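You operate a simulated robot arm through the tools that you are given. There is no shell and no other tool. Be economical: measure what you need, move in short steps, check, and stop when the job is done.

The job below is to be done with a simulated robot arm. You get a single attempt, and the scene is never put back.

Task
Press the test button three times. Take the blue lead pouch and leave it on the sofa end of the long desk. Press the flip button to switch it on. Press the orange step button of the memory row two times. Push the top drawer of the white chest shut. Put the dust pad on the top of the high shelf. Take the purple flat box and leave it on the wooden tray. Put the red mug on the top of the low table. Press the echo button to switch it on. Take the orange plug cup on the door end of the long desk and put it away on the free middle of the pine table. The order is free. Set down upright: red mug, orange plug cup.

The check looks at the end state, three seconds after you hand in, the way a careful person would. Anything else that was tipped, shoved, dropped, spilled or broken makes it a failure.

Robot
A 7-joint arm with a fingered hand on a trunk, on a base that drives. Base frame: it is fixed to the floor where the robot stands at the start and does not move with it; the origin is under the middle of the robot, x ahead of it, y to its left, z up; the surface under the hand at the start is at about z = 740. Units: mm, degrees, N and s.
With the tool pointing down near the work surface it reaches from about 340 to 840 mm from the robot's upright axis, wherever it stands. Its first joint turns from -115.0 to 115.0 degrees. Places, roughly: blue lead pouch (13x8x5 cm) [800, -100, 800]; dust pad (10x8x3 cm) [-5200, 300, 800]; echo button [-2800, 1300, 800]; flip button [500, 500, 800]; free middle of the pine table [-1300, -500, 700]; orange plug cup (7x6x13 cm) [-100, -2900, 800]; orange step button of the memory row [-2100, 1500, 800]; purple flat box [-5500, 750, 1500]; red mug (13x8x10 cm) [-5200, -1700, 900]; sofa end of the long desk [-1800, -2700, 700]; test button [500, 0, 800]; top drawer of the white chest [-5000, 600, 700]; top of the high shelf (19x45 cm) [-5420, 1600, 1400]; top of the low table [-3600, -600, 400]; wooden tray (35x24x9 cm) [-3300, -600, 400]. Payload 5 kg.
Tool frame: the origin (TCP) lies between the finger pads and is the grasp point; the fingertips stand 32 mm ahead of it; z points along the fingers, y is the line along which they close. Largest opening 160 mm; the body of the gripper starts 89 mm behind the TCP. The gripper is a hand of 4 fingers: y runs from the thumb to the fingers, the wrist lies at [0, 0, -267] in the tool frame.
Orientation is told as [roll, pitch, yaw] about the base's x, y, z axes, in that order, counted from this pose: with the fingers straight down and closing along the base's y, the tool's x points along the base's -x, its y along +y and its z along -z.

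Tools
- The arm moves only by the tool servo_tool. Its argument "series" is a list of rows, each a list of 2 entries, a list of its own where there are three numbers: the shift along the tool's x, y, z in mm, then the turn, a rotation vector about the tool's x, y, z in degrees. In form: [[[x, y, z], [rx, ry, rz]], ...]. A call has 1 to 10 rows; each row shifts and turns the commanded pose from where the row before left it, along the tool's axes as they then stand. Each row takes 0.2 s and may step no farther than 50 mm and 8.6 degrees from the row before; otherwise, the whole call is refused. A pose out of reach is approached as far as the arm can. The call stops where the force on the tool passes 40 N (or 10 N more than at its start, if that is more) or the arm is blocked; 0.2 s more then pass. In this call time passes only in rows, and 0.2 s behind the last. The reply holds the time, the measured pose of the TCP, the force on the tool along the base axes, the opening and the grip force, in the units named above and with some noise, with the torque about the TCP (base axes, N m) and any sound that the robot's microphone picked up.
- Cameras (640 x 400 px; columns grow to the right, rows downward): "scene" is now at [9.9, 178.6, 1658.7]; the picture's right is [0.21, -0.98, 0.00], its down [-0.73, -0.16, -0.67] and it looks along [0.65, 0.14, -0.75] (base axes); focal length 267 px, centre (320, 200). "wrist" rides on the gripper at [80, -4, -114] in the tool frame; the picture's right is [0.05, 1.00, 0.00], its down [-0.82, 0.04, -0.58] and it looks along [-0.58, 0.03, 0.82] (tool axes); focal length 265 px, centre (320, 200). There is no depth. A picture from a camera that has moved, and an enlarged one, comes with that camera's place and axes in the base frame and with its lens. The place of the scene camera against the robot may be out by one fixed shift of up to 18 mm in any direction.
- snapshot(camera): a new picture of that camera. It takes no simulated time.
- raise_lower(by): slides the trunk up (or, below 0, down) by that many mm; the arm and the scene camera ride with it, the base frame stays. It gives what a move gives, with no picture.
- steer(legs): drives the robot by 1 to 6 legs, each [ahead, turn to the left] in mm and degrees, along the robot's own axes; the way and the turn of a leg run together, so that a leg with both is an arc; at most 1500 mm and 180 degrees a leg. The arm and the cameras ride along, it lands a little off, and it stops where it bumps. It gives what a move gives.
- move_fingers(finger1, finger2, finger3, thumb_bend): sets how far each is bent, from 0 (flat) to 100 (curled in); at 30 the hand is open as for a grip, at 70 the pads meet at the TCP. One left out holds its place. A second passes; each finger stops where it meets its share of the squeeze, and holds until it gets a number again. It is the only way to open and close the hand. It gives what a move gives, with no picture; readings hold the bend of each and the force on the fingers (four entries, about 0 where the hand has none), thumb and palm.
- pan_tilt(pan, tilt): turns the head with the scene camera to pan (to the left, within 155 degrees either way) and tilt (down, from -29 to 69), counted from straight ahead of the robot. It gives what a move gives.
- enlarge(camera, box): a new picture of the part [left, top, right, bottom] of that camera's present view, enlarged. It takes no simulated time.
- job_done(): hands the job in; it is judged then, once.

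Work in short steps. Places have to be worked out from the pictures, the camera data and where the tool is seen: move nearer, look again, correct. Check each grasp and each placing, and mend what went wrong. You have 217 turns and 210 pictures in all, those below and enlarged ones among them. Open the gripper and draw the arm clear of the work before you hand the job in, unless the task says otherwise; then end with one line.

The tools are called after "Request:" as a command line: name --argument value ..., lists and objects as JSON in quotes. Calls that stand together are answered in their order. servo_tool: Moves the arm, as the interface text tells. Its arguments: {"type":"object","properties":{"series":{"type":"array"}},"required":["series"]} The other tools are called the same way: raise_lower (by) slides the trunk up or down; move_fingers (finger1, finger2, finger3, thumb_bend) moves the fingers one by one; steer (legs) drives the base; pan_tilt (pan, tilt) turns the head that bears the scene camera; snapshot (camera) takes a picture; enlarge (camera, box) takes an enlarged picture of a part of a camera's view; job_done () hands the job in.

At the start:

```text
time: 0.0
ee_pos: [599.8, 131.6, 1122.8]
tool_rot: [0.1, 0.0, -0.1]
ft_force: [0.3, -0.5, 1.0]
moment: [-0.01, -0.02, -0.01]
width: 159.7
finger_force: 0.0
shape: jaw
bend: [30.0, 30.0, 30.0, 30.0]
finger forces: [0.0, 0.1, 0.1, 0.1, 0.1, 0.0]
trunk travel left (down, up): [-775.0, 215.0]
robot x, y, heading: [1.5, -1.2, 0.0]
head pan, tilt: [12.1, 48.2]
```

scene: 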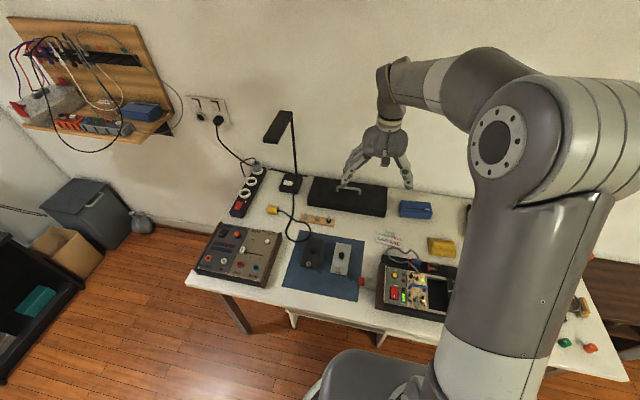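
wrist: 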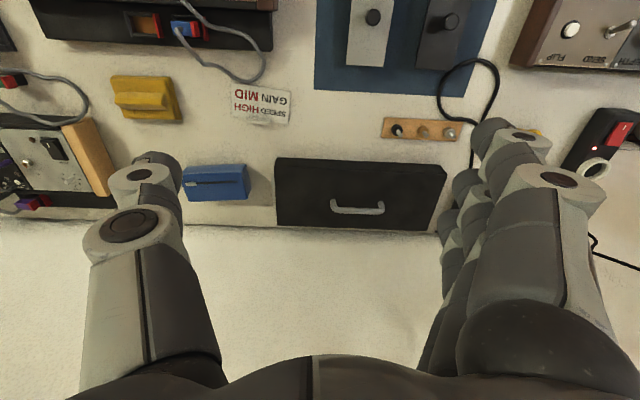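

The first view shows the bench with buttons, the blue pouch and panels. I zoom in to read labels.

Request:
enlarge --camera "scene" --box '[180, 200, 330, 300]'

Request:
enlarge --camera "scene" --box '[320, 190, 480, 330]'

Request:
enlarge --camera "wrist" --box '[0, 0, 320, 200]'

```text
4.00 times, centred on (255, 250) of scene
camera zoom: at [9.9, 178.6, 1658.7], right [0.21, -0.98, 0.0], down [-0.73, -0.16, -0.67], along [0.65, 0.14, -0.75], focal length 1068 px, centre (580, 0)
```

zoom: 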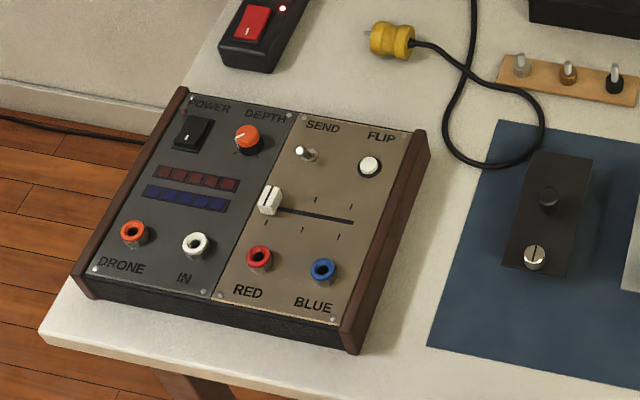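

```text
2.86 times, centred on (400, 260) of scene
camera zoom: at [9.9, 178.6, 1658.7], right [0.21, -0.98, 0.0], down [-0.73, -0.16, -0.67], along [0.65, 0.14, -0.75], focal length 763 px, centre (91, 29)
```

zoom: 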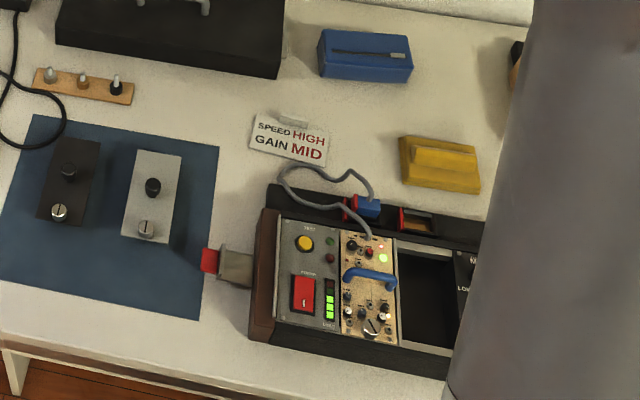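

```text
2.00 times, centred on (160, 100) of wrist
camera zoom: at [518.3, 128.2, 1236.4], right [-0.05, 1.0, 0.0], down [0.82, 0.04, 0.58], along [0.58, 0.03, -0.82], focal length 531 px, centre (640, 400)
```

zoom: 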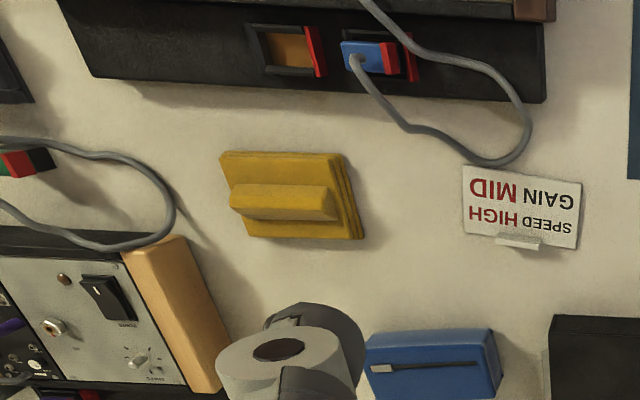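

Test button (yellow) near [471,16], flip (white) near [508,489]. I'll try making a pointing hand with one finger and look at it.

Request:
move_fingers --finger1 100 --finger2 60 --finger3 100 --thumb_bend 100

Request:
snapshot --camera "wrist"

Request:
snapshot --camera "scene"

```text
time: 1.0
ee_pos: [599.3, 130.8, 1123.4]
tool_rot: [0.0, 0.0, -0.1]
ft_force: [0.2, -0.7, -0.9]
moment: [0.02, -0.01, -0.01]
width: 48.8
finger_force: 0.1
shape: fingers
bend: [100.0, 59.0, 100.0, 98.0]
finger forces: [0.0, 0.0, 0.1, 0.1, 0.0, 0.1]
trunk travel left (down, up): [-775.0, 215.0]
robot x, y, heading: [2.1, -0.1, -0.2]
head pan, tilt: [12.1, 48.2]
```

```text
204 pictures are left
camera wrist: at [518.3, 128.2, 1236.4], right [-0.05, 1.0, 0.0], down [0.82, 0.04, 0.58], along [0.58, 0.03, -0.82], focal length 265 px, centre (320, 200)
```

wrist: 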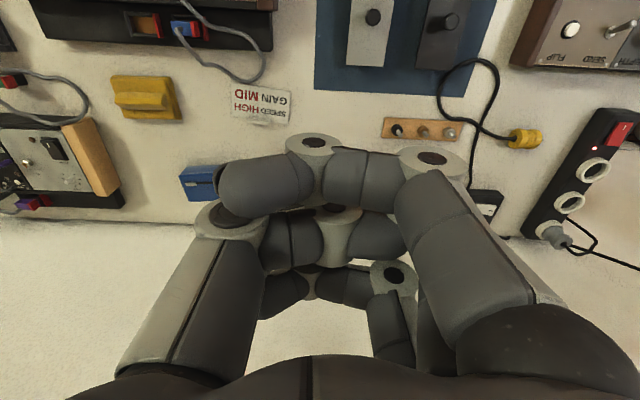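

```text
203 pictures are left
camera scene: at [9.9, 178.6, 1658.7], right [0.21, -0.98, 0.0], down [-0.73, -0.16, -0.67], along [0.65, 0.14, -0.75], focal length 267 px, centre (320, 200)
```

scene: 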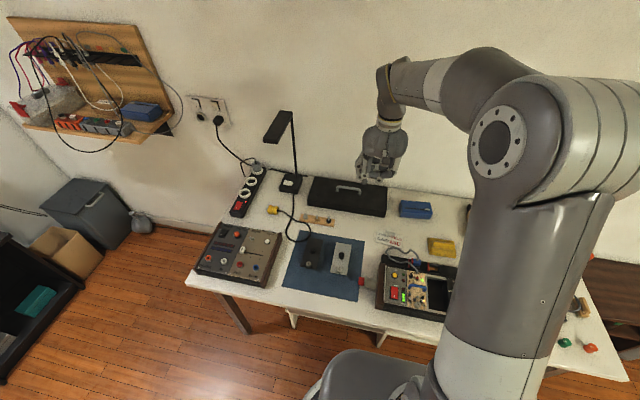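

I need to see how far one extended finger reaches past the curled ones; try finger1 more open.

Request:
move_fingers --finger1 30 --finger2 100 --finger3 100 --thumb_bend 100

Request:
snapshot --camera "wrist"

Request:
enlarge --camera "scene" --box '[330, 110, 440, 210]'

```text
time: 2.0
ee_pos: [599.8, 130.1, 1123.0]
tool_rot: [0.1, 0.1, 0.1]
ft_force: [-0.2, -0.2, 0.0]
moment: [0.01, 0.0, 0.0]
width: 71.0
finger_force: 0.0
shape: fingers
bend: [30.0, 93.0, 100.0, 100.0]
finger forces: [0.0, 0.0, 0.0, 0.1, 0.0, 0.1]
trunk travel left (down, up): [-775.0, 215.0]
robot x, y, heading: [-0.0, -1.7, -0.1]
head pan, tilt: [12.1, 48.2]
```

```text
202 pictures are left
camera wrist: at [518.3, 128.2, 1236.4], right [-0.05, 1.0, 0.0], down [0.82, 0.04, 0.58], along [0.58, 0.03, -0.82], focal length 265 px, centre (320, 200)
```

wrist: 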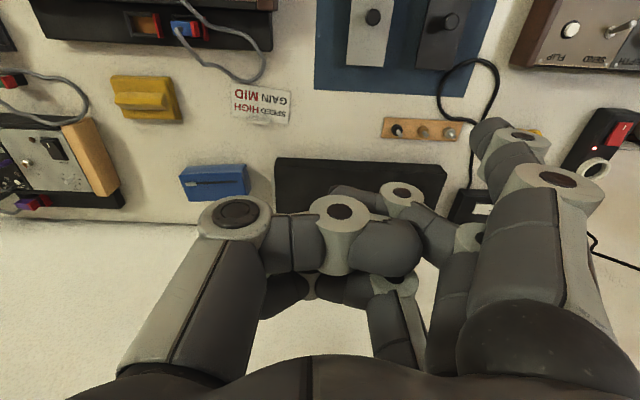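

```text
4.00 times, centred on (385, 160) of scene
camera zoom: at [9.9, 178.6, 1658.7], right [0.21, -0.98, 0.0], down [-0.73, -0.16, -0.67], along [0.65, 0.14, -0.75], focal length 1068 px, centre (60, 360)
```

zoom: 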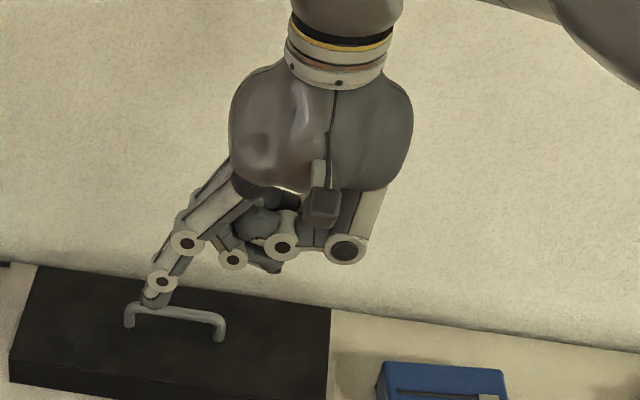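

Finger1 (camera side) now points freely with the tip visible. I zoom on the tip to locate it.

Request:
enlarge --camera "wrist" --box '[440, 90, 600, 190]'

```text
4.00 times, centred on (520, 140) of wrist
camera zoom: at [518.3, 128.2, 1236.4], right [-0.05, 1.0, 0.0], down [0.82, 0.04, 0.58], along [0.58, 0.03, -0.82], focal length 1062 px, centre (-480, 440)
```

zoom: 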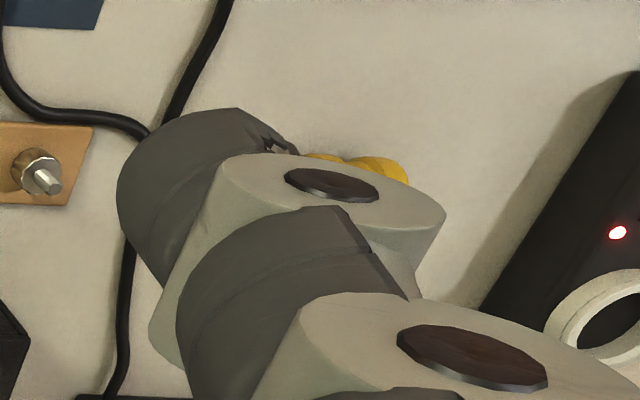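

I move so that finger1's tip (about [-33,+80,-20] from TCP) comes above the test button.

Request:
servo_tool --series '[[[13.6, -27.7, 28], [0, 0, 0]], [[13.6, -27.7, 28], [0, 0, 0]], [[13.6, -27.7, 28], [0, 0, 0]], [[13.6, -27.7, 28], [0, 0, 0]], [[13.6, -27.7, 28], [0, 0, 0]], [[13.6, -27.7, 28], [0, 0, 0]], [[13.6, -27.7, 28], [0, 0, 0]]]'

Request:
snapshot --camera "wrist"

Request:
snapshot --camera "scene"

```text
time: 3.6
ee_pos: [501.9, -64.6, 927.3]
tool_rot: [0.1, -0.1, 0.0]
ft_force: [-0.2, 0.3, 0.2]
moment: [0.01, -0.03, 0.0]
width: 71.0
finger_force: 0.1
shape: fingers
bend: [30.0, 93.0, 100.0, 100.0]
finger forces: [0.0, 0.0, 0.0, 0.0, 0.0, 0.1]
trunk travel left (down, up): [-775.0, 215.0]
robot x, y, heading: [1.1, -0.7, -0.1]
head pan, tilt: [12.1, 48.2]
```

```text
199 pictures are left
camera wrist: at [422.4, -66.9, 1039.9], right [-0.05, 1.0, 0.0], down [0.82, 0.04, 0.58], along [0.58, 0.03, -0.82], focal length 265 px, centre (320, 200)
```

wrist: 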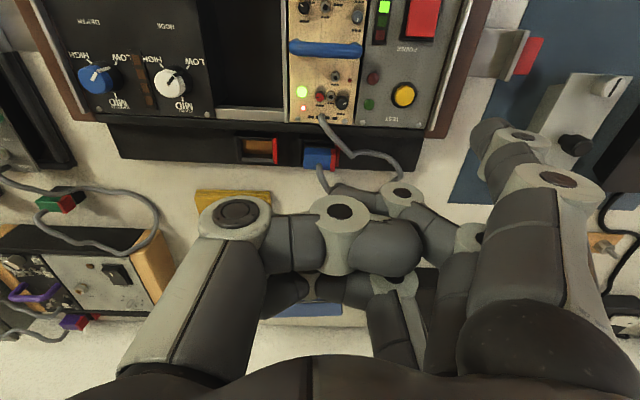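

```text
198 pictures are left
camera scene: at [10.2, 177.6, 1658.9], right [0.21, -0.98, 0.0], down [-0.73, -0.16, -0.67], along [0.65, 0.14, -0.75], focal length 267 px, centre (320, 200)
```

scene: 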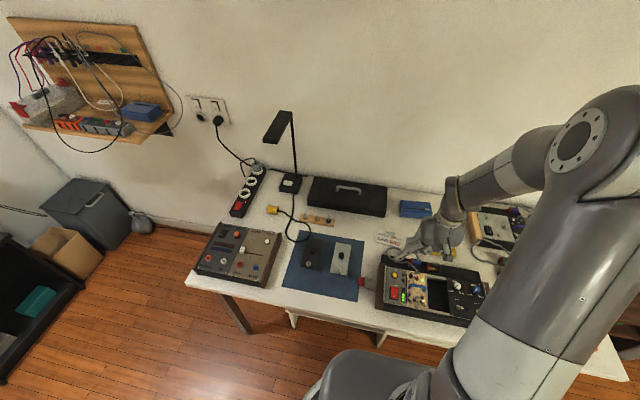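

Button sits near [476,9,~800]; tip near [468,18,905]. Adjust and descend 60.

Request:
servo_tool --series '[[[-4, -4.5, 30], [0, 0, 0]], [[-4, -4.5, 30], [0, 0, 0]]]'

Request:
snapshot --camera "wrist"

Request:
enlarge --camera "scene" --box '[360, 220, 480, 320]'

```text
time: 4.2
ee_pos: [511.8, -73.0, 867.1]
tool_rot: [0.1, 0.0, 0.0]
ft_force: [-0.1, -0.3, 0.0]
moment: [0.05, -0.01, 0.03]
width: 71.0
finger_force: 0.0
shape: fingers
bend: [30.0, 93.0, 100.0, 100.0]
finger forces: [0.1, 0.1, 0.0, 0.1, 0.0, 0.0]
trunk travel left (down, up): [-775.0, 215.0]
robot x, y, heading: [-2.4, -0.4, -0.1]
head pan, tilt: [12.1, 48.2]
```

```text
197 pictures are left
camera wrist: at [431.0, -75.2, 980.1], right [-0.05, 1.0, 0.0], down [0.82, 0.04, 0.58], along [0.58, 0.03, -0.82], focal length 265 px, centre (320, 200)
```

wrist: 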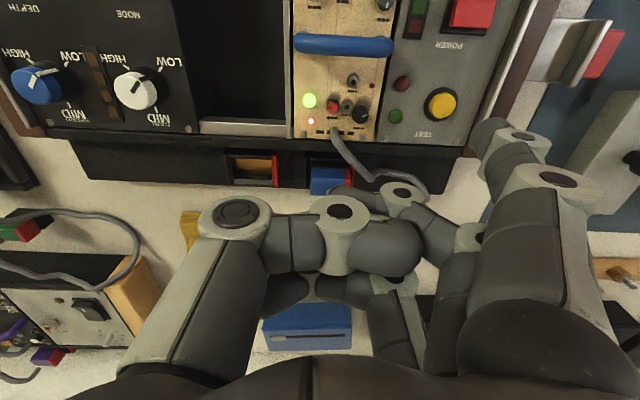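

```text
4.00 times, centred on (420, 270) of scene
camera zoom: at [10.6, 178.2, 1658.8], right [0.21, -0.98, 0.0], down [-0.73, -0.16, -0.67], along [0.65, 0.14, -0.75], focal length 1068 px, centre (-80, -80)
```

zoom: 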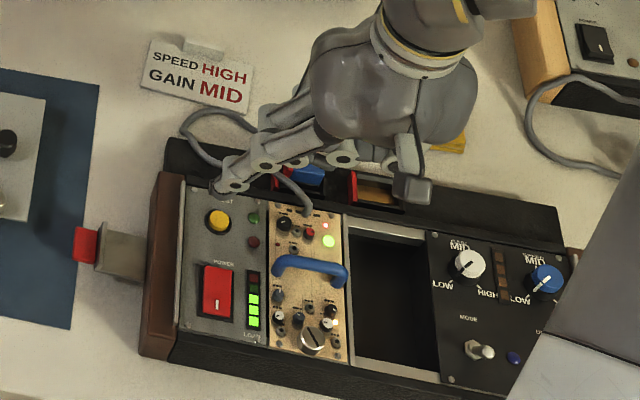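

Triangulated button top: [478,12,791]; tip at about [480,20,838]. Shift y by -8 and descend 35.

Request:
servo_tool --series '[[[2, -8, 15], [0, 0, 0]], [[0, 0, 18], [0, 0, 0]]]'

Request:
enlarge --camera "wrist" --box '[400, 60, 600, 185]'

Request:
enlarge --camera "scene" --box '[360, 220, 480, 320]'

```text
time: 4.8
ee_pos: [509.9, -80.7, 834.2]
tool_rot: [0.0, 0.0, -0.1]
ft_force: [-0.2, -0.4, 0.5]
moment: [0.0, 0.02, -0.03]
width: 70.9
finger_force: 0.1
shape: fingers
bend: [30.0, 93.0, 100.0, 100.0]
finger forces: [0.1, 0.0, 0.1, 0.0, 0.1, 0.0]
trunk travel left (down, up): [-775.0, 215.0]
robot x, y, heading: [-0.6, 0.4, 0.0]
head pan, tilt: [12.1, 48.2]
```

```text
3.20 times, centred on (500, 122) of wrist
camera zoom: at [429.0, -82.8, 947.7], right [-0.05, 1.0, 0.0], down [0.82, 0.04, 0.58], along [0.58, 0.03, -0.82], focal length 849 px, centre (-256, 448)
```

zoom: 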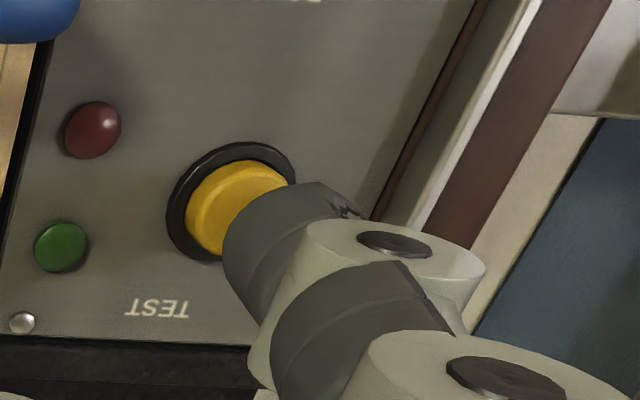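

```text
4.00 times, centred on (420, 270) of scene
camera zoom: at [10.3, 178.5, 1658.8], right [0.21, -0.98, 0.0], down [-0.73, -0.16, -0.67], along [0.65, 0.14, -0.75], focal length 1068 px, centre (-80, -80)
```

zoom: 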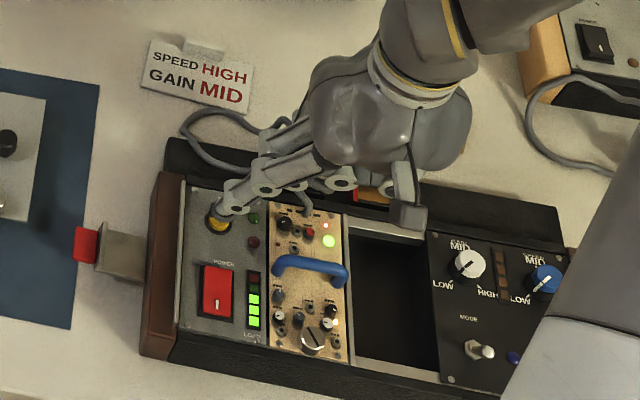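

Almost over it. Descend slowly and listen.

Request:
servo_tool --series '[[[0, 0, 4], [0, 0, 0]], [[0, 0, 4], [0, 0, 0]], [[0, 0, 4], [0, 0, 0]]]'

Request:
enlarge --camera "wrist" --box '[400, 60, 600, 185]'

```text
time: 5.6
ee_pos: [510.2, -80.1, 823.5]
tool_rot: [0.0, -0.1, 0.0]
ft_force: [-0.3, 0.0, 3.3]
moment: [0.26, 0.11, 0.03]
width: 71.1
finger_force: 1.9
shape: fingers
bend: [30.0, 93.0, 100.0, 100.0]
finger forces: [3.0, 0.1, 0.0, 0.0, 0.1, 0.0]
trunk travel left (down, up): [-775.0, 215.0]
robot x, y, heading: [-1.5, 0.9, -0.3]
head pan, tilt: [12.1, 48.2]
heard: click
```

```text
3.20 times, centred on (500, 122) of wrist
camera zoom: at [428.9, -83.1, 935.9], right [-0.05, 1.0, 0.0], down [0.81, 0.04, 0.58], along [0.58, 0.03, -0.82], focal length 849 px, centre (-256, 448)
```

zoom: 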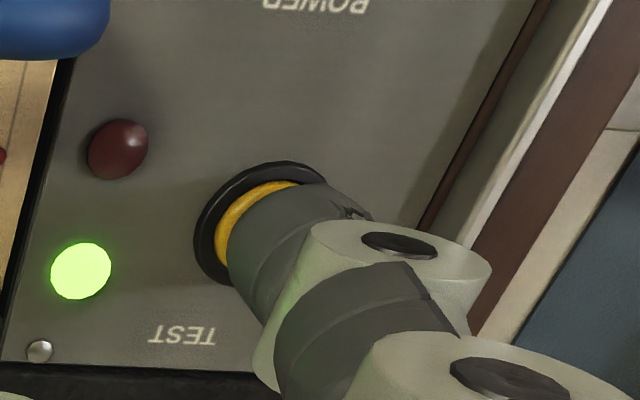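

Click heard, green lamp lit: one press. Release.

Request:
servo_tool --series '[[[0, 0, -6], [0, 0, 0]], [[0, 0, -6], [0, 0, 0]]]'

Request:
enlarge --camera "wrist" --box '[400, 60, 600, 185]'

```text
time: 6.2
ee_pos: [510.3, -79.4, 834.6]
tool_rot: [0.0, 0.1, 0.0]
ft_force: [0.4, 0.1, -0.5]
moment: [0.01, -0.02, -0.02]
width: 71.2
finger_force: 0.0
shape: fingers
bend: [30.0, 93.0, 100.0, 100.0]
finger forces: [0.0, 0.0, 0.1, 0.0, 0.0, 0.0]
trunk travel left (down, up): [-775.0, 215.0]
robot x, y, heading: [-1.6, 0.7, 0.2]
head pan, tilt: [12.1, 48.2]
```

```text
3.20 times, centred on (500, 122) of wrist
camera zoom: at [429.0, -82.8, 947.3], right [-0.05, 1.0, 0.0], down [0.82, 0.04, 0.58], along [0.58, 0.03, -0.82], focal length 849 px, centre (-256, 448)
```

zoom: 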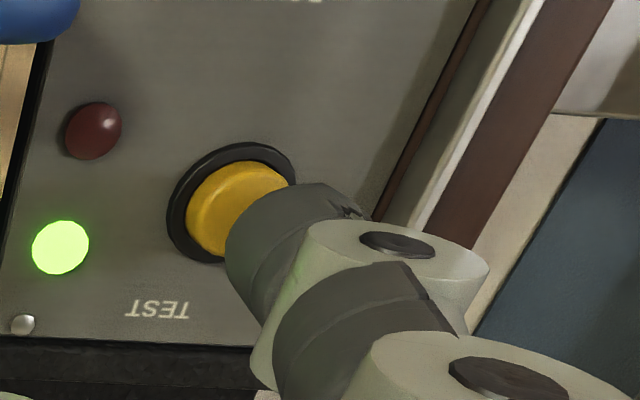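

Button sprang back with the lamp lit. Second press and release.

Request:
servo_tool --series '[[[0, 0, 4], [0, 0, 0]], [[0, 0, 4], [0, 0, 0]], [[0, 0, 4], [0, 0, 0]]]'

Request:
servo_tool --series '[[[0, 0, -6], [0, 0, 0]], [[0, 0, -6], [0, 0, 0]]]'

Request:
enlarge --camera "wrist" --box '[400, 60, 600, 185]'

```text
time: 7.0
ee_pos: [509.9, -80.8, 822.7]
tool_rot: [0.0, -0.1, 0.0]
ft_force: [-1.0, -0.1, 4.3]
moment: [0.3, 0.13, 0.08]
width: 71.0
finger_force: 1.8
shape: fingers
bend: [30.0, 93.0, 100.0, 100.0]
finger forces: [3.5, 0.0, 0.0, 0.0, 0.0, 0.1]
trunk travel left (down, up): [-775.0, 215.0]
robot x, y, heading: [-1.9, 0.4, 0.0]
head pan, tilt: [12.1, 48.2]
heard: click
```

```text
time: 7.6
ee_pos: [509.3, -80.8, 834.6]
tool_rot: [0.0, 0.0, 0.1]
ft_force: [0.8, -0.7, 0.3]
moment: [-0.02, 0.03, 0.01]
width: 71.5
finger_force: 0.0
shape: fingers
bend: [30.0, 93.0, 100.0, 100.0]
finger forces: [0.0, 0.0, 0.1, 0.0, 0.0, 0.0]
trunk travel left (down, up): [-775.0, 215.0]
robot x, y, heading: [1.2, -0.4, -0.1]
head pan, tilt: [12.1, 48.2]
```

```text
3.20 times, centred on (500, 122) of wrist
camera zoom: at [428.7, -82.9, 947.0], right [-0.05, 1.0, 0.0], down [0.82, 0.04, 0.58], along [0.58, 0.03, -0.82], focal length 849 px, centre (-256, 448)
```

zoom: 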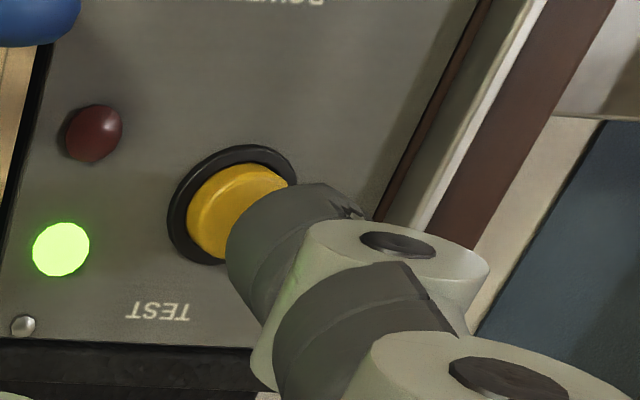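

Second click counted. Third press and lift clear.

Request:
servo_tool --series '[[[0, 0, 4], [0, 0, 0]], [[0, 0, 4], [0, 0, 0]], [[0, 0, 4], [0, 0, 0]]]'

Request:
servo_tool --series '[[[0, 0, -6], [0, 0, 0]], [[0, 0, -6], [0, 0, 0]], [[0, 0, -40], [0, 0, 0]], [[0, 0, -50], [0, 0, 0]]]'

Request:
snapshot --camera "wrist"

```text
time: 8.4
ee_pos: [509.4, -79.4, 823.1]
tool_rot: [0.0, -0.1, 0.0]
ft_force: [-1.7, -1.5, 2.8]
moment: [0.33, 0.11, 0.1]
width: 71.5
finger_force: 1.8
shape: fingers
bend: [30.0, 93.0, 100.0, 100.0]
finger forces: [3.4, 0.0, 0.0, 0.0, 0.1, 0.0]
trunk travel left (down, up): [-775.0, 215.0]
robot x, y, heading: [1.7, 1.3, -0.0]
head pan, tilt: [12.1, 48.2]
heard: click
```

```text
time: 9.4
ee_pos: [510.1, -80.4, 925.5]
tool_rot: [0.0, 0.1, 0.0]
ft_force: [0.1, 0.1, 0.2]
moment: [-0.04, -0.02, 0.02]
width: 71.1
finger_force: 0.2
shape: fingers
bend: [30.0, 93.0, 100.0, 100.0]
finger forces: [0.0, 0.0, 0.1, 0.0, 0.1, 0.0]
trunk travel left (down, up): [-775.0, 215.0]
robot x, y, heading: [2.5, 3.3, -0.2]
head pan, tilt: [12.1, 48.2]
```

```text
190 pictures are left
camera wrist: at [427.8, -82.0, 1038.2], right [-0.05, 1.0, 0.0], down [0.81, 0.04, 0.58], along [0.58, 0.03, -0.82], focal length 265 px, centre (320, 200)
```

wrist: 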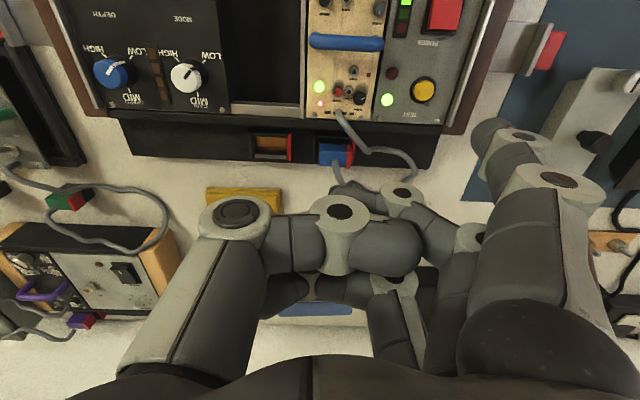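

All three presses clicked. Move over to the flip button, keeping height.

Request:
servo_tool --series '[[[-3, 47.5, 0], [0, 0, 0]], [[-3, 47.5, 0], [0, 0, 0]], [[-3, 47.5, 0], [0, 0, 0]], [[-3, 47.5, 0], [0, 0, 0]], [[-3, 47.5, 0], [0, 0, 0]], [[-3, 47.5, 0], [0, 0, 0]], [[-3, 47.5, 0], [0, 0, 0]], [[-3, 47.5, 0], [0, 0, 0]], [[-3, 47.5, 0], [0, 0, 0]], [[-3, 47.5, 0], [0, 0, 0]]]'

Request:
snapshot --camera "wrist"

Request:
snapshot --camera "scene"

```text
time: 11.6
ee_pos: [539.0, 395.9, 922.4]
tool_rot: [-0.1, 0.0, 0.0]
ft_force: [0.1, -0.5, -0.3]
moment: [-0.01, 0.04, 0.02]
width: 71.2
finger_force: 0.0
shape: fingers
bend: [30.0, 93.0, 100.0, 100.0]
finger forces: [0.0, 0.0, 0.0, 0.0, 0.1, 0.0]
trunk travel left (down, up): [-775.0, 215.0]
robot x, y, heading: [0.5, 0.6, -0.3]
head pan, tilt: [12.1, 48.2]
```

```text
189 pictures are left
camera wrist: at [459.0, 394.4, 1036.4], right [-0.05, 1.0, 0.0], down [0.82, 0.04, 0.58], along [0.58, 0.03, -0.82], focal length 265 px, centre (320, 200)
```

wrist: 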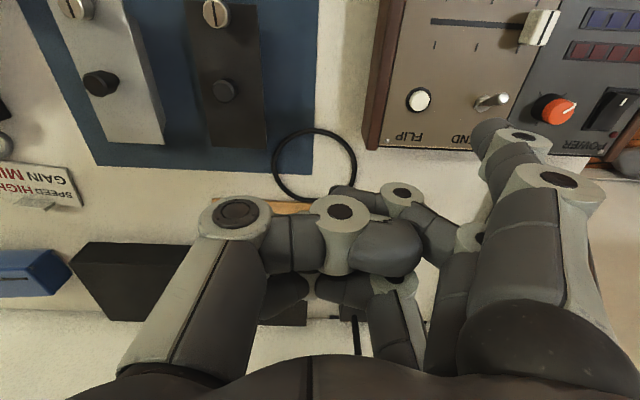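

```text
188 pictures are left
camera scene: at [10.1, 180.2, 1658.5], right [0.21, -0.98, 0.0], down [-0.73, -0.16, -0.67], along [0.65, 0.14, -0.75], focal length 267 px, centre (320, 200)
```

scene: 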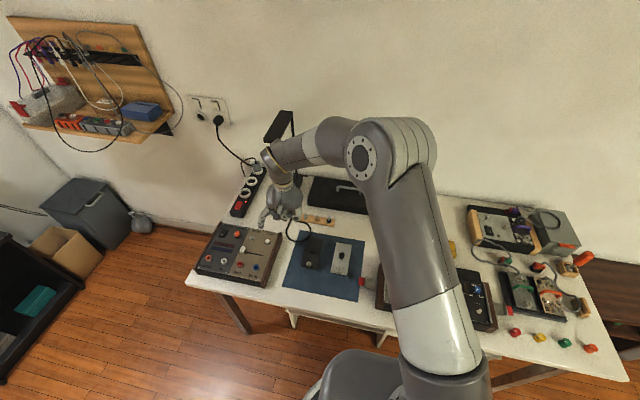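

Flip at about [517,484,795]. Correct and descend 60.

Request:
servo_tool --series '[[[-5, -2, 30], [0, 0, 0]], [[-5, -2, 30], [0, 0, 0]]]'

Request:
snapshot --camera "wrist"

```text
time: 12.2
ee_pos: [550.4, 392.7, 863.6]
tool_rot: [0.0, 0.0, 0.0]
ft_force: [0.5, 0.8, 0.2]
moment: [-0.01, 0.02, 0.01]
width: 71.0
finger_force: 0.1
shape: fingers
bend: [30.0, 93.0, 100.0, 100.0]
finger forces: [0.1, 0.0, 0.0, 0.1, 0.1, 0.0]
trunk travel left (down, up): [-775.0, 215.0]
robot x, y, heading: [1.3, 0.5, -0.1]
head pan, tilt: [12.1, 48.2]
```

```text
187 pictures are left
camera wrist: at [469.2, 389.4, 976.5], right [-0.05, 1.0, 0.0], down [0.82, 0.04, 0.58], along [0.58, 0.03, -0.82], focal length 265 px, centre (320, 200)
```

wrist: 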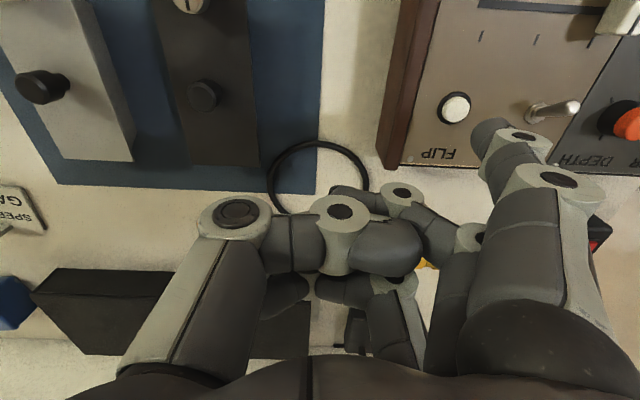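

Triangulated: [520,489,781]. Shift y +5, x +2 and descend 35 for a check.

Request:
servo_tool --series '[[[-2, 4.5, 17], [0, 0, 0]], [[0, 0, 17], [0, 0, 0]]]'

Request:
enlarge --camera "wrist" --box '[400, 60, 600, 185]'

```text
time: 12.8
ee_pos: [549.7, 396.1, 831.2]
tool_rot: [0.1, 0.0, 0.0]
ft_force: [0.9, 0.2, -0.8]
moment: [0.0, -0.01, 0.02]
width: 71.1
finger_force: 0.1
shape: fingers
bend: [30.0, 93.0, 100.0, 100.0]
finger forces: [0.0, 0.0, 0.0, 0.1, 0.1, 0.1]
trunk travel left (down, up): [-775.0, 215.0]
robot x, y, heading: [1.5, -1.6, 0.1]
head pan, tilt: [12.1, 48.2]
```

```text
3.20 times, centred on (500, 122) of wrist
camera zoom: at [470.6, 393.8, 943.1], right [-0.05, 1.0, 0.0], down [0.82, 0.04, 0.58], along [0.58, 0.03, -0.82], focal length 849 px, centre (-256, 448)
```

zoom: 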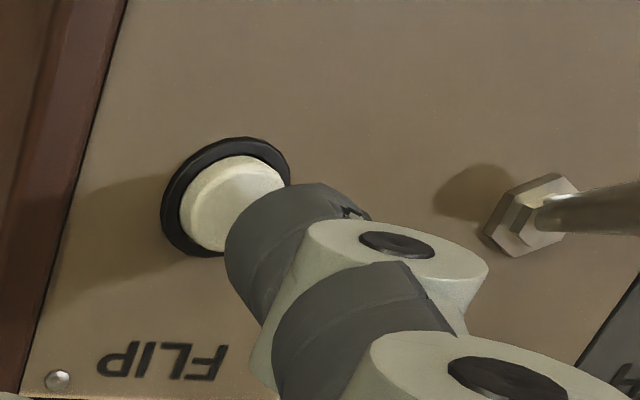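

Alignment matches the test press. Press down.

Request:
servo_tool --series '[[[0, 0, 4], [0, 0, 0]], [[0, 0, 4], [0, 0, 0]], [[0, 0, 4], [0, 0, 0]], [[0, 0, 3], [0, 0, 0]]]'

Request:
enlarge --camera "wrist" --box '[400, 60, 600, 185]'

```text
time: 13.8
ee_pos: [552.0, 395.1, 816.8]
tool_rot: [0.1, -0.1, 0.0]
ft_force: [-0.6, -1.6, 8.4]
moment: [0.7, 0.3, 0.18]
width: 71.7
finger_force: 4.3
shape: fingers
bend: [30.0, 93.0, 100.0, 100.0]
finger forces: [8.2, 0.0, 0.1, 0.0, 0.0, 0.0]
trunk travel left (down, up): [-775.0, 215.0]
robot x, y, heading: [-4.5, -2.1, 0.1]
head pan, tilt: [12.1, 48.2]
heard: click
```

```text
3.20 times, centred on (500, 122) of wrist
camera zoom: at [471.1, 392.8, 929.3], right [-0.05, 1.0, 0.0], down [0.81, 0.04, 0.58], along [0.58, 0.03, -0.82], focal length 849 px, centre (-256, 448)
```

zoom: 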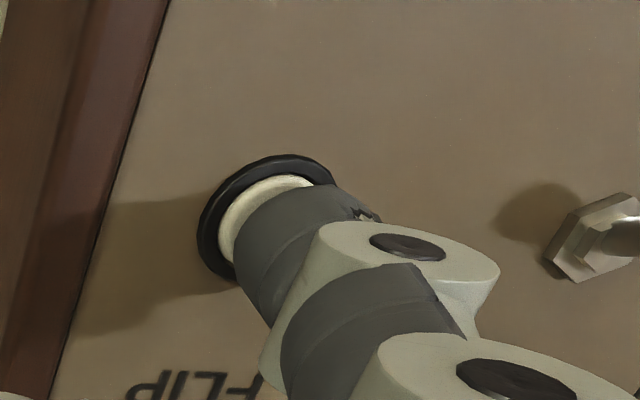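

Click heard. Lift up and check whether it looks on.

Request:
servo_tool --series '[[[0, 0, -20], [0, 0, 0]], [[0, 0, -40], [0, 0, 0]], [[0, 0, -50], [0, 0, 0]], [[0, 0, -50], [0, 0, 0]], [[0, 0, -50], [0, 0, 0]]]'

Request:
enlarge --camera "wrist" --box '[320, 0, 640, 200]'

Request:
enlarge --camera "scene" --box '[180, 200, 330, 300]'

```text
time: 15.0
ee_pos: [550.4, 394.5, 1026.6]
tool_rot: [0.0, 0.0, -0.1]
ft_force: [0.4, -0.1, 0.3]
moment: [0.01, 0.01, -0.01]
width: 71.1
finger_force: 0.1
shape: fingers
bend: [30.0, 93.0, 100.0, 100.0]
finger forces: [0.0, 0.0, 0.0, 0.1, 0.0, 0.1]
trunk travel left (down, up): [-775.0, 215.0]
robot x, y, heading: [-1.7, 1.4, -0.0]
head pan, tilt: [12.1, 48.2]
```

```text
2.00 times, centred on (480, 100) of wrist
camera zoom: at [469.9, 392.7, 1139.7], right [-0.05, 1.0, 0.0], down [0.81, 0.04, 0.58], along [0.58, 0.03, -0.82], focal length 531 px, centre (0, 400)
```

zoom: 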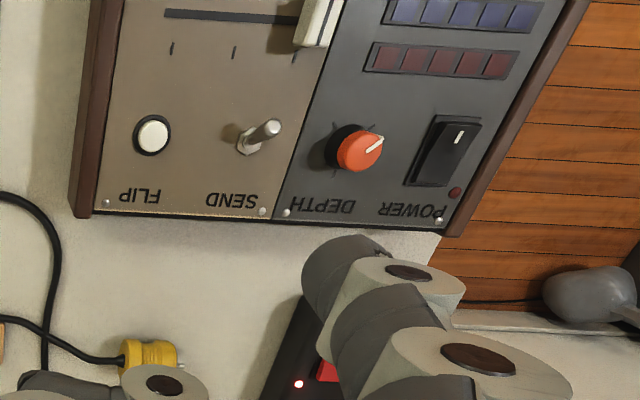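

```text
4.00 times, centred on (255, 250) of scene
camera zoom: at [9.1, 178.2, 1658.7], right [0.21, -0.98, 0.0], down [-0.73, -0.16, -0.67], along [0.65, 0.14, -0.74], focal length 1068 px, centre (580, 0)
```

zoom: 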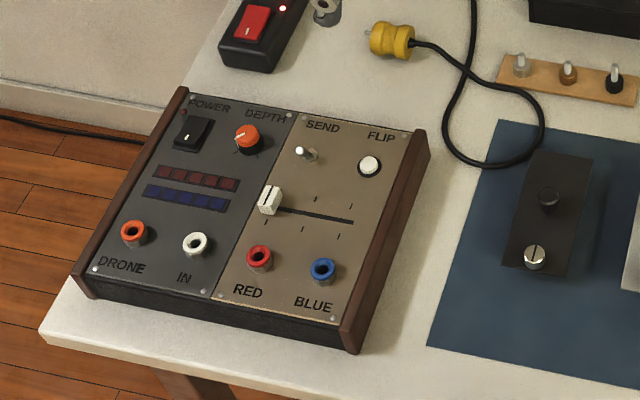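

Flip clicked. Now the blue pouch near [811,-67]: open the hand and move toward it at a height.

Request:
move_fingers --finger1 25 --finger2 25 --finger3 25 --thumb_bend 25

Request:
servo_tool --series '[[[-20, -43, 0], [0, 0, 0]], [[-20, -43, 0], [0, 0, 0]], [[-20, -43, 0], [0, 0, 0]], [[-20, -43, 0], [0, 0, 0]], [[-20, -43, 0], [0, 0, 0]], [[-20, -43, 0], [0, 0, 0]], [[-20, -43, 0], [0, 0, 0]], [[-20, -43, 0], [0, 0, 0]], [[-20, -43, 0], [0, 0, 0]], [[-20, -43, 0], [0, 0, 0]]]'

Request:
snapshot --camera "wrist"

Request:
snapshot --camera "scene"

```text
time: 16.0
ee_pos: [550.8, 395.1, 1026.5]
tool_rot: [0.0, 0.1, 0.0]
ft_force: [-0.1, -0.8, -0.4]
moment: [-0.03, -0.01, 0.01]
width: 182.8
finger_force: 0.1
shape: fingers
bend: [25.0, 25.0, 25.0, 25.0]
finger forces: [0.0, 0.0, 0.1, 0.0, 0.1, 0.0]
trunk travel left (down, up): [-775.0, 215.0]
robot x, y, heading: [-1.3, -1.6, 0.1]
head pan, tilt: [12.1, 48.2]
```

```text
time: 18.2
ee_pos: [751.0, -36.7, 1024.9]
tool_rot: [0.0, -0.1, 0.0]
ft_force: [0.3, 0.1, 0.3]
moment: [0.04, 0.0, -0.01]
width: 183.0
finger_force: 0.2
shape: fingers
bend: [25.0, 25.0, 25.0, 25.0]
finger forces: [0.0, 0.0, 0.1, 0.0, 0.0, 0.0]
trunk travel left (down, up): [-775.0, 215.0]
robot x, y, heading: [-1.3, -2.4, -0.1]
head pan, tilt: [12.1, 48.2]
```

```text
182 pictures are left
camera wrist: at [671.4, -38.6, 1137.1], right [-0.05, 1.0, 0.0], down [0.82, 0.04, 0.58], along [0.58, 0.03, -0.82], focal length 265 px, centre (320, 200)
```

wrist: 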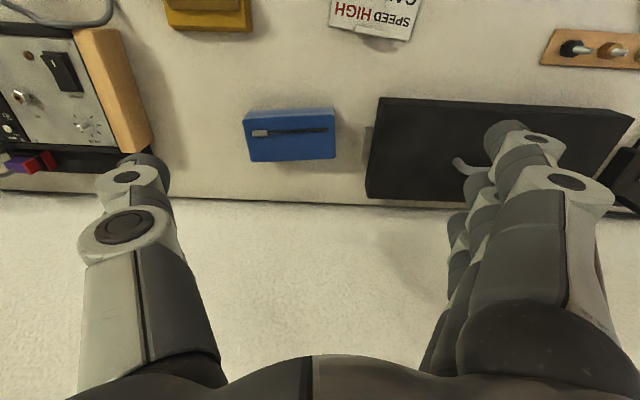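

```text
181 pictures are left
camera scene: at [10.6, 177.2, 1658.9], right [0.21, -0.98, 0.0], down [-0.73, -0.16, -0.67], along [0.65, 0.14, -0.75], focal length 267 px, centre (320, 200)
```

scene: 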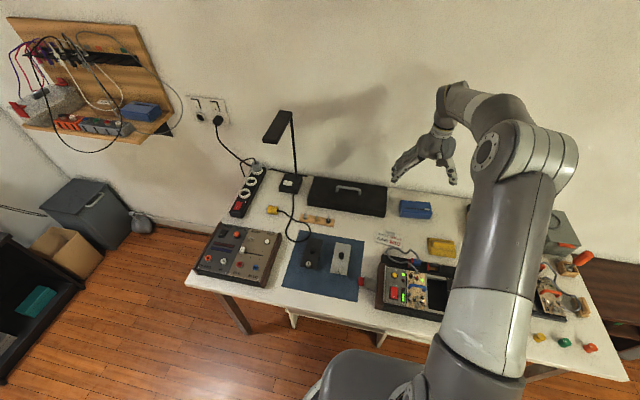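

The pouch stands 5 cm deep in x, 13 cm in y, about 8 cm tall; centre about [811,-70]. I turn the hand 90° to grip across the 5 cm.

Request:
servo_tool --series '[[[0, 0, 0], [0, 0, 8.5]], [[0, 0, 0], [0, 0, 8.5]], [[0, 0, 0], [0, 0, 8.5]], [[0, 0, 0], [0, 0, 8.5]], [[0, 0, 0], [0, 0, 8.5]], [[0, 0, 0], [0, 0, 8.5]], [[0, 0, 0], [0, 0, 8.5]], [[0, 0, 0], [0, 0, 8.5]], [[0, 0, 0], [0, 0, 8.5]], [[0, 0, 0], [0, 0, 8.5]]]'

Request:
servo_tool --series '[[[0, 0, 0], [0, 0, 5]], [[-17, 30, 20], [0, 0, 0]], [[-17, 30, 20], [0, 0, 0]], [[0, 0, 20], [0, 0, 0]]]'

Request:
snapshot --camera "wrist"

Request:
snapshot --camera "scene"

```text
time: 20.4
ee_pos: [751.4, -34.7, 1026.0]
tool_rot: [0.0, 0.0, -85.1]
ft_force: [0.2, -0.9, -0.4]
moment: [-0.02, 0.0, 0.03]
width: 183.1
finger_force: 0.0
shape: fingers
bend: [25.0, 25.0, 25.0, 25.0]
finger forces: [0.1, 0.0, 0.1, 0.0, 0.0, 0.0]
trunk travel left (down, up): [-775.0, 215.0]
robot x, y, heading: [-0.8, -3.2, -0.3]
head pan, tilt: [12.1, 48.2]
```

```text
time: 21.4
ee_pos: [811.8, -68.7, 964.6]
tool_rot: [0.0, 0.0, -90.0]
ft_force: [0.0, 0.2, -0.1]
moment: [-0.02, -0.01, 0.02]
width: 182.9
finger_force: 0.1
shape: fingers
bend: [25.0, 25.0, 25.0, 25.0]
finger forces: [0.0, 0.1, 0.1, 0.1, 0.0, 0.0]
trunk travel left (down, up): [-775.0, 215.0]
robot x, y, heading: [-2.2, -0.2, -0.4]
head pan, tilt: [12.1, 48.2]
```

```text
180 pictures are left
camera wrist: at [807.3, 13.0, 1077.5], right [1.0, 0.05, 0.0], down [0.04, -0.82, 0.58], along [0.03, -0.58, -0.82], focal length 265 px, centre (320, 200)
```

wrist: 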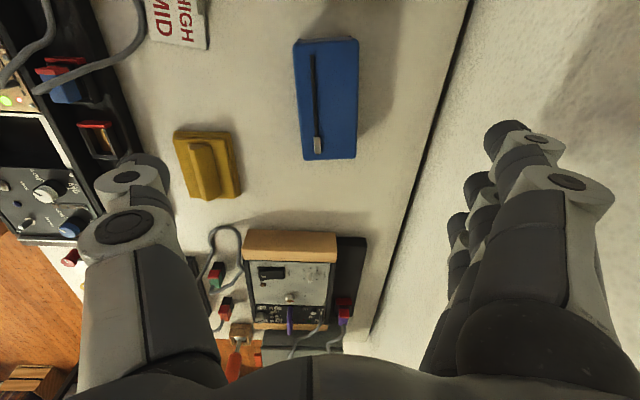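

```text
179 pictures are left
camera scene: at [9.8, 178.6, 1658.8], right [0.21, -0.98, 0.0], down [-0.73, -0.16, -0.67], along [0.65, 0.14, -0.75], focal length 267 px, centre (320, 200)
```

scene: 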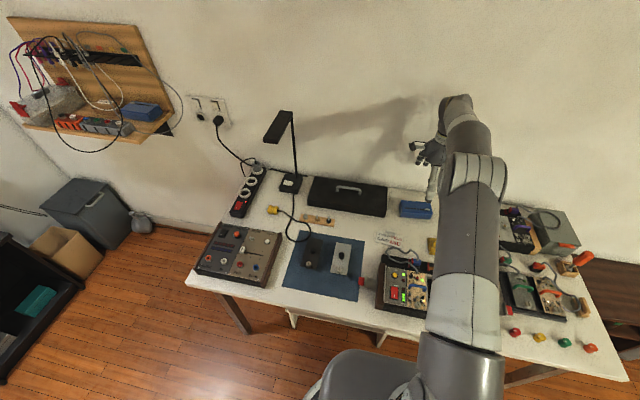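

Pouch centre is now estimated [819,-67]. Shift 7 in x and descend 90, then look again.

Request:
servo_tool --series '[[[0, 7, 30], [0, 0, 0]], [[0, 0, 30], [0, 0, 0]], [[0, 0, 30], [0, 0, 0]]]'

Request:
snapshot --camera "wrist"

Request:
enlarge --camera "scene" --box '[370, 130, 490, 230]'

```text
time: 22.2
ee_pos: [817.8, -69.7, 874.7]
tool_rot: [0.0, 0.0, -89.9]
ft_force: [0.1, 0.0, -0.3]
moment: [0.0, -0.02, 0.01]
width: 182.9
finger_force: 0.1
shape: fingers
bend: [25.0, 25.0, 25.0, 25.0]
finger forces: [0.1, 0.0, 0.0, 0.0, 0.0, 0.0]
trunk travel left (down, up): [-775.0, 215.0]
robot x, y, heading: [3.1, -1.2, 0.0]
head pan, tilt: [12.1, 48.2]
```

```text
178 pictures are left
camera wrist: at [814.3, 13.6, 987.7], right [1.0, 0.05, 0.0], down [0.04, -0.82, 0.58], along [0.03, -0.58, -0.82], focal length 265 px, centre (320, 200)
```

wrist: 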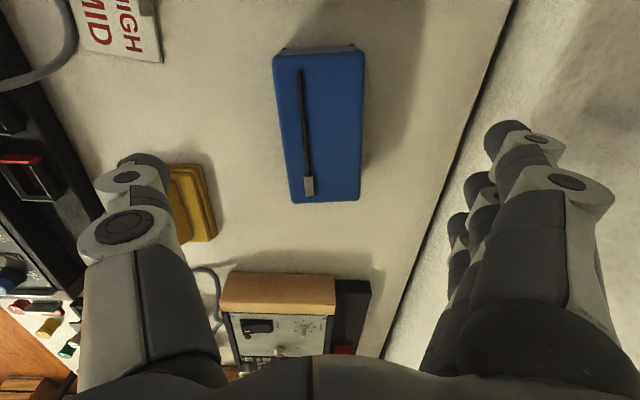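

```text
4.00 times, centred on (430, 180) of scene
camera zoom: at [10.5, 178.4, 1658.8], right [0.21, -0.98, 0.0], down [-0.73, -0.16, -0.67], along [0.65, 0.14, -0.75], focal length 1068 px, centre (-120, 280)
```

zoom: 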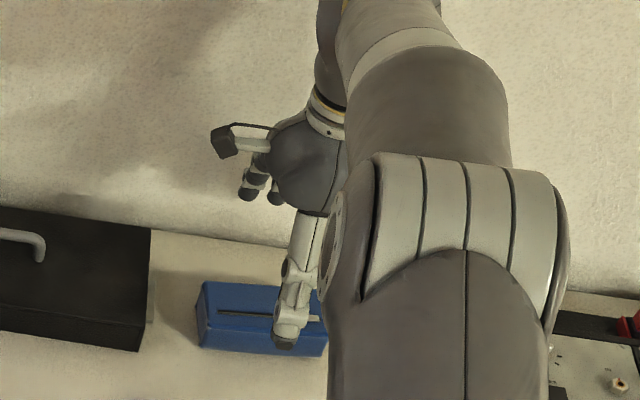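

Pouch centred between fingers at [820,-68], top about 785. Descend to TCP z≈784.

Request:
servo_tool --series '[[[0, 1, 30], [0, 0, 0]], [[0, 1, 30], [0, 0, 0]], [[0, 0, 20], [0, 0, 0]], [[0, 0, 10], [0, 0, 0]]]'

Request:
move_fingers --finger1 70 --finger2 70 --finger3 70 --thumb_bend 70

Request:
snapshot --camera "wrist"

```text
time: 23.2
ee_pos: [821.9, -68.9, 785.8]
tool_rot: [0.0, 0.0, -90.0]
ft_force: [0.2, -0.3, -0.3]
moment: [0.01, -0.01, -0.01]
width: 183.0
finger_force: 0.1
shape: fingers
bend: [25.0, 25.0, 25.0, 25.0]
finger forces: [0.0, 0.0, 0.0, 0.0, 0.0, 0.0]
trunk travel left (down, up): [-775.0, 215.0]
robot x, y, heading: [-1.2, 1.5, -0.1]
head pan, tilt: [12.1, 48.2]
```

```text
time: 24.2
ee_pos: [822.2, -69.4, 785.9]
tool_rot: [0.0, 0.0, -89.9]
ft_force: [-0.5, -0.2, 0.7]
moment: [0.02, 0.0, 0.01]
width: 75.3
finger_force: 26.6
shape: fingers
bend: [57.0, 55.0, 54.0, 58.0]
finger forces: [8.8, 9.0, 8.9, 0.0, 26.6, 0.0]
trunk travel left (down, up): [-775.0, 215.0]
robot x, y, heading: [0.4, 1.2, -0.1]
head pan, tilt: [12.1, 48.2]
```

```text
176 pictures are left
camera wrist: at [816.7, 12.8, 898.2], right [1.0, 0.05, 0.0], down [0.04, -0.82, 0.58], along [0.03, -0.58, -0.82], focal length 265 px, centre (320, 200)
```

wrist: 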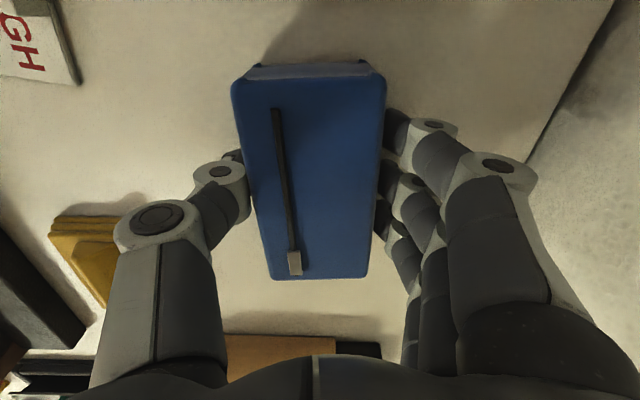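

Gripped at 75 mm with 26.6 N. Lift straight up.

Request:
servo_tool --series '[[[0, 0, -20], [0, 0, 0]], [[0, 0, -40], [0, 0, 0]], [[0, 0, -50], [0, 0, 0]], [[0, 0, -50], [0, 0, 0]], [[0, 0, -50], [0, 0, 0]]]'

Request:
snapshot --camera "wrist"

Request:
pan_tilt --pan -90 --tilt 25

Request:
snapshot --camera "scene"

Request:
pan_tilt --pan -150 --tilt 25

Request:
snapshot --camera "scene"

```text
time: 25.4
ee_pos: [820.2, -70.3, 997.0]
tool_rot: [0.1, 0.0, -90.0]
ft_force: [-0.3, -0.3, -2.0]
moment: [0.01, -0.05, 0.03]
width: 75.1
finger_force: 26.5
shape: fingers
bend: [57.0, 55.0, 54.0, 58.0]
finger forces: [8.7, 8.9, 8.7, 0.0, 26.5, 0.0]
trunk travel left (down, up): [-775.0, 215.0]
robot x, y, heading: [-0.2, 0.2, -0.0]
head pan, tilt: [12.1, 48.2]
```

```text
175 pictures are left
camera wrist: at [815.9, 12.7, 1108.6], right [1.0, 0.05, 0.0], down [0.04, -0.82, 0.58], along [0.03, -0.58, -0.82], focal length 265 px, centre (320, 200)
```

wrist: 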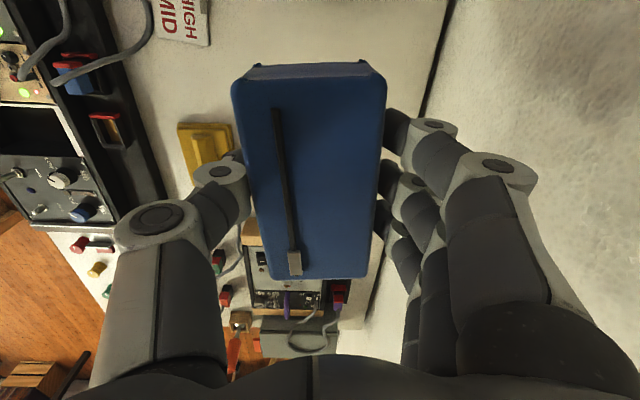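

```text
time: 27.2
ee_pos: [821.1, -69.5, 995.6]
tool_rot: [0.0, 0.0, -90.0]
ft_force: [-0.8, 1.1, -0.1]
moment: [-0.03, -0.01, 0.02]
width: 75.2
finger_force: 26.4
shape: fingers
bend: [57.0, 55.0, 54.0, 58.0]
finger forces: [8.7, 8.9, 8.7, 0.0, 26.5, 0.0]
trunk travel left (down, up): [-775.0, 215.0]
robot x, y, heading: [1.1, 1.6, -0.1]
head pan, tilt: [-90.0, 25.0]
```

```text
174 pictures are left
camera scene: at [-66.7, 69.9, 1693.7], right [-1.0, 0.0, 0.0], down [0.0, 0.42, -0.91], along [0.0, -0.91, -0.42], focal length 267 px, centre (320, 200)
```

scene: 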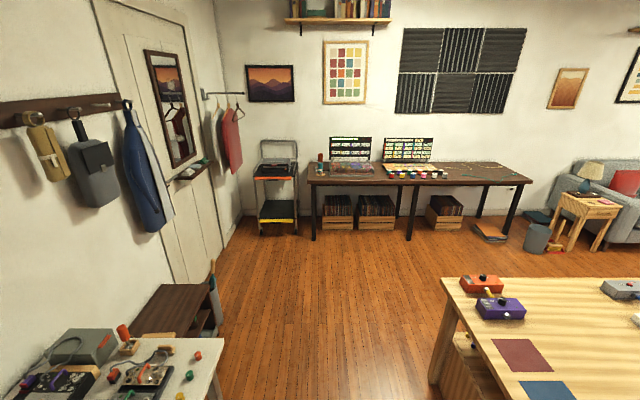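

```text
time: 28.5
ee_pos: [820.5, -68.1, 995.8]
tool_rot: [0.0, 0.0, -90.1]
ft_force: [-0.5, -0.5, -1.3]
moment: [0.02, -0.02, -0.03]
width: 75.2
finger_force: 26.4
shape: fingers
bend: [57.0, 55.0, 54.0, 58.0]
finger forces: [8.8, 9.0, 8.8, 0.0, 26.6, 0.1]
trunk travel left (down, up): [-775.0, 215.0]
robot x, y, heading: [0.5, -2.4, -0.2]
head pan, tilt: [-150.0, 25.0]
```

```text
173 pictures are left
camera scene: at [-146.5, 115.9, 1693.8], right [-0.5, 0.87, 0.0], down [0.37, 0.21, -0.91], along [-0.78, -0.45, -0.42], focal length 267 px, centre (320, 200)
```

scene: 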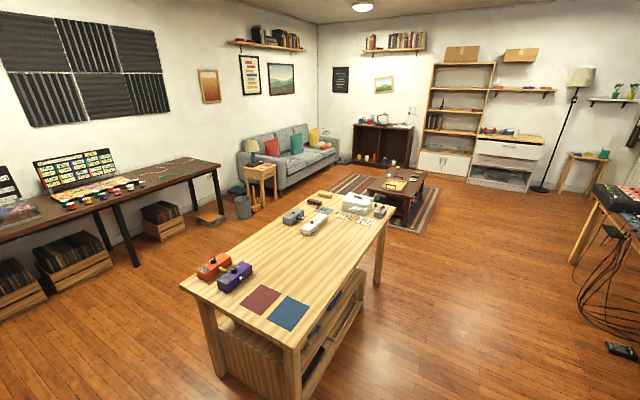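

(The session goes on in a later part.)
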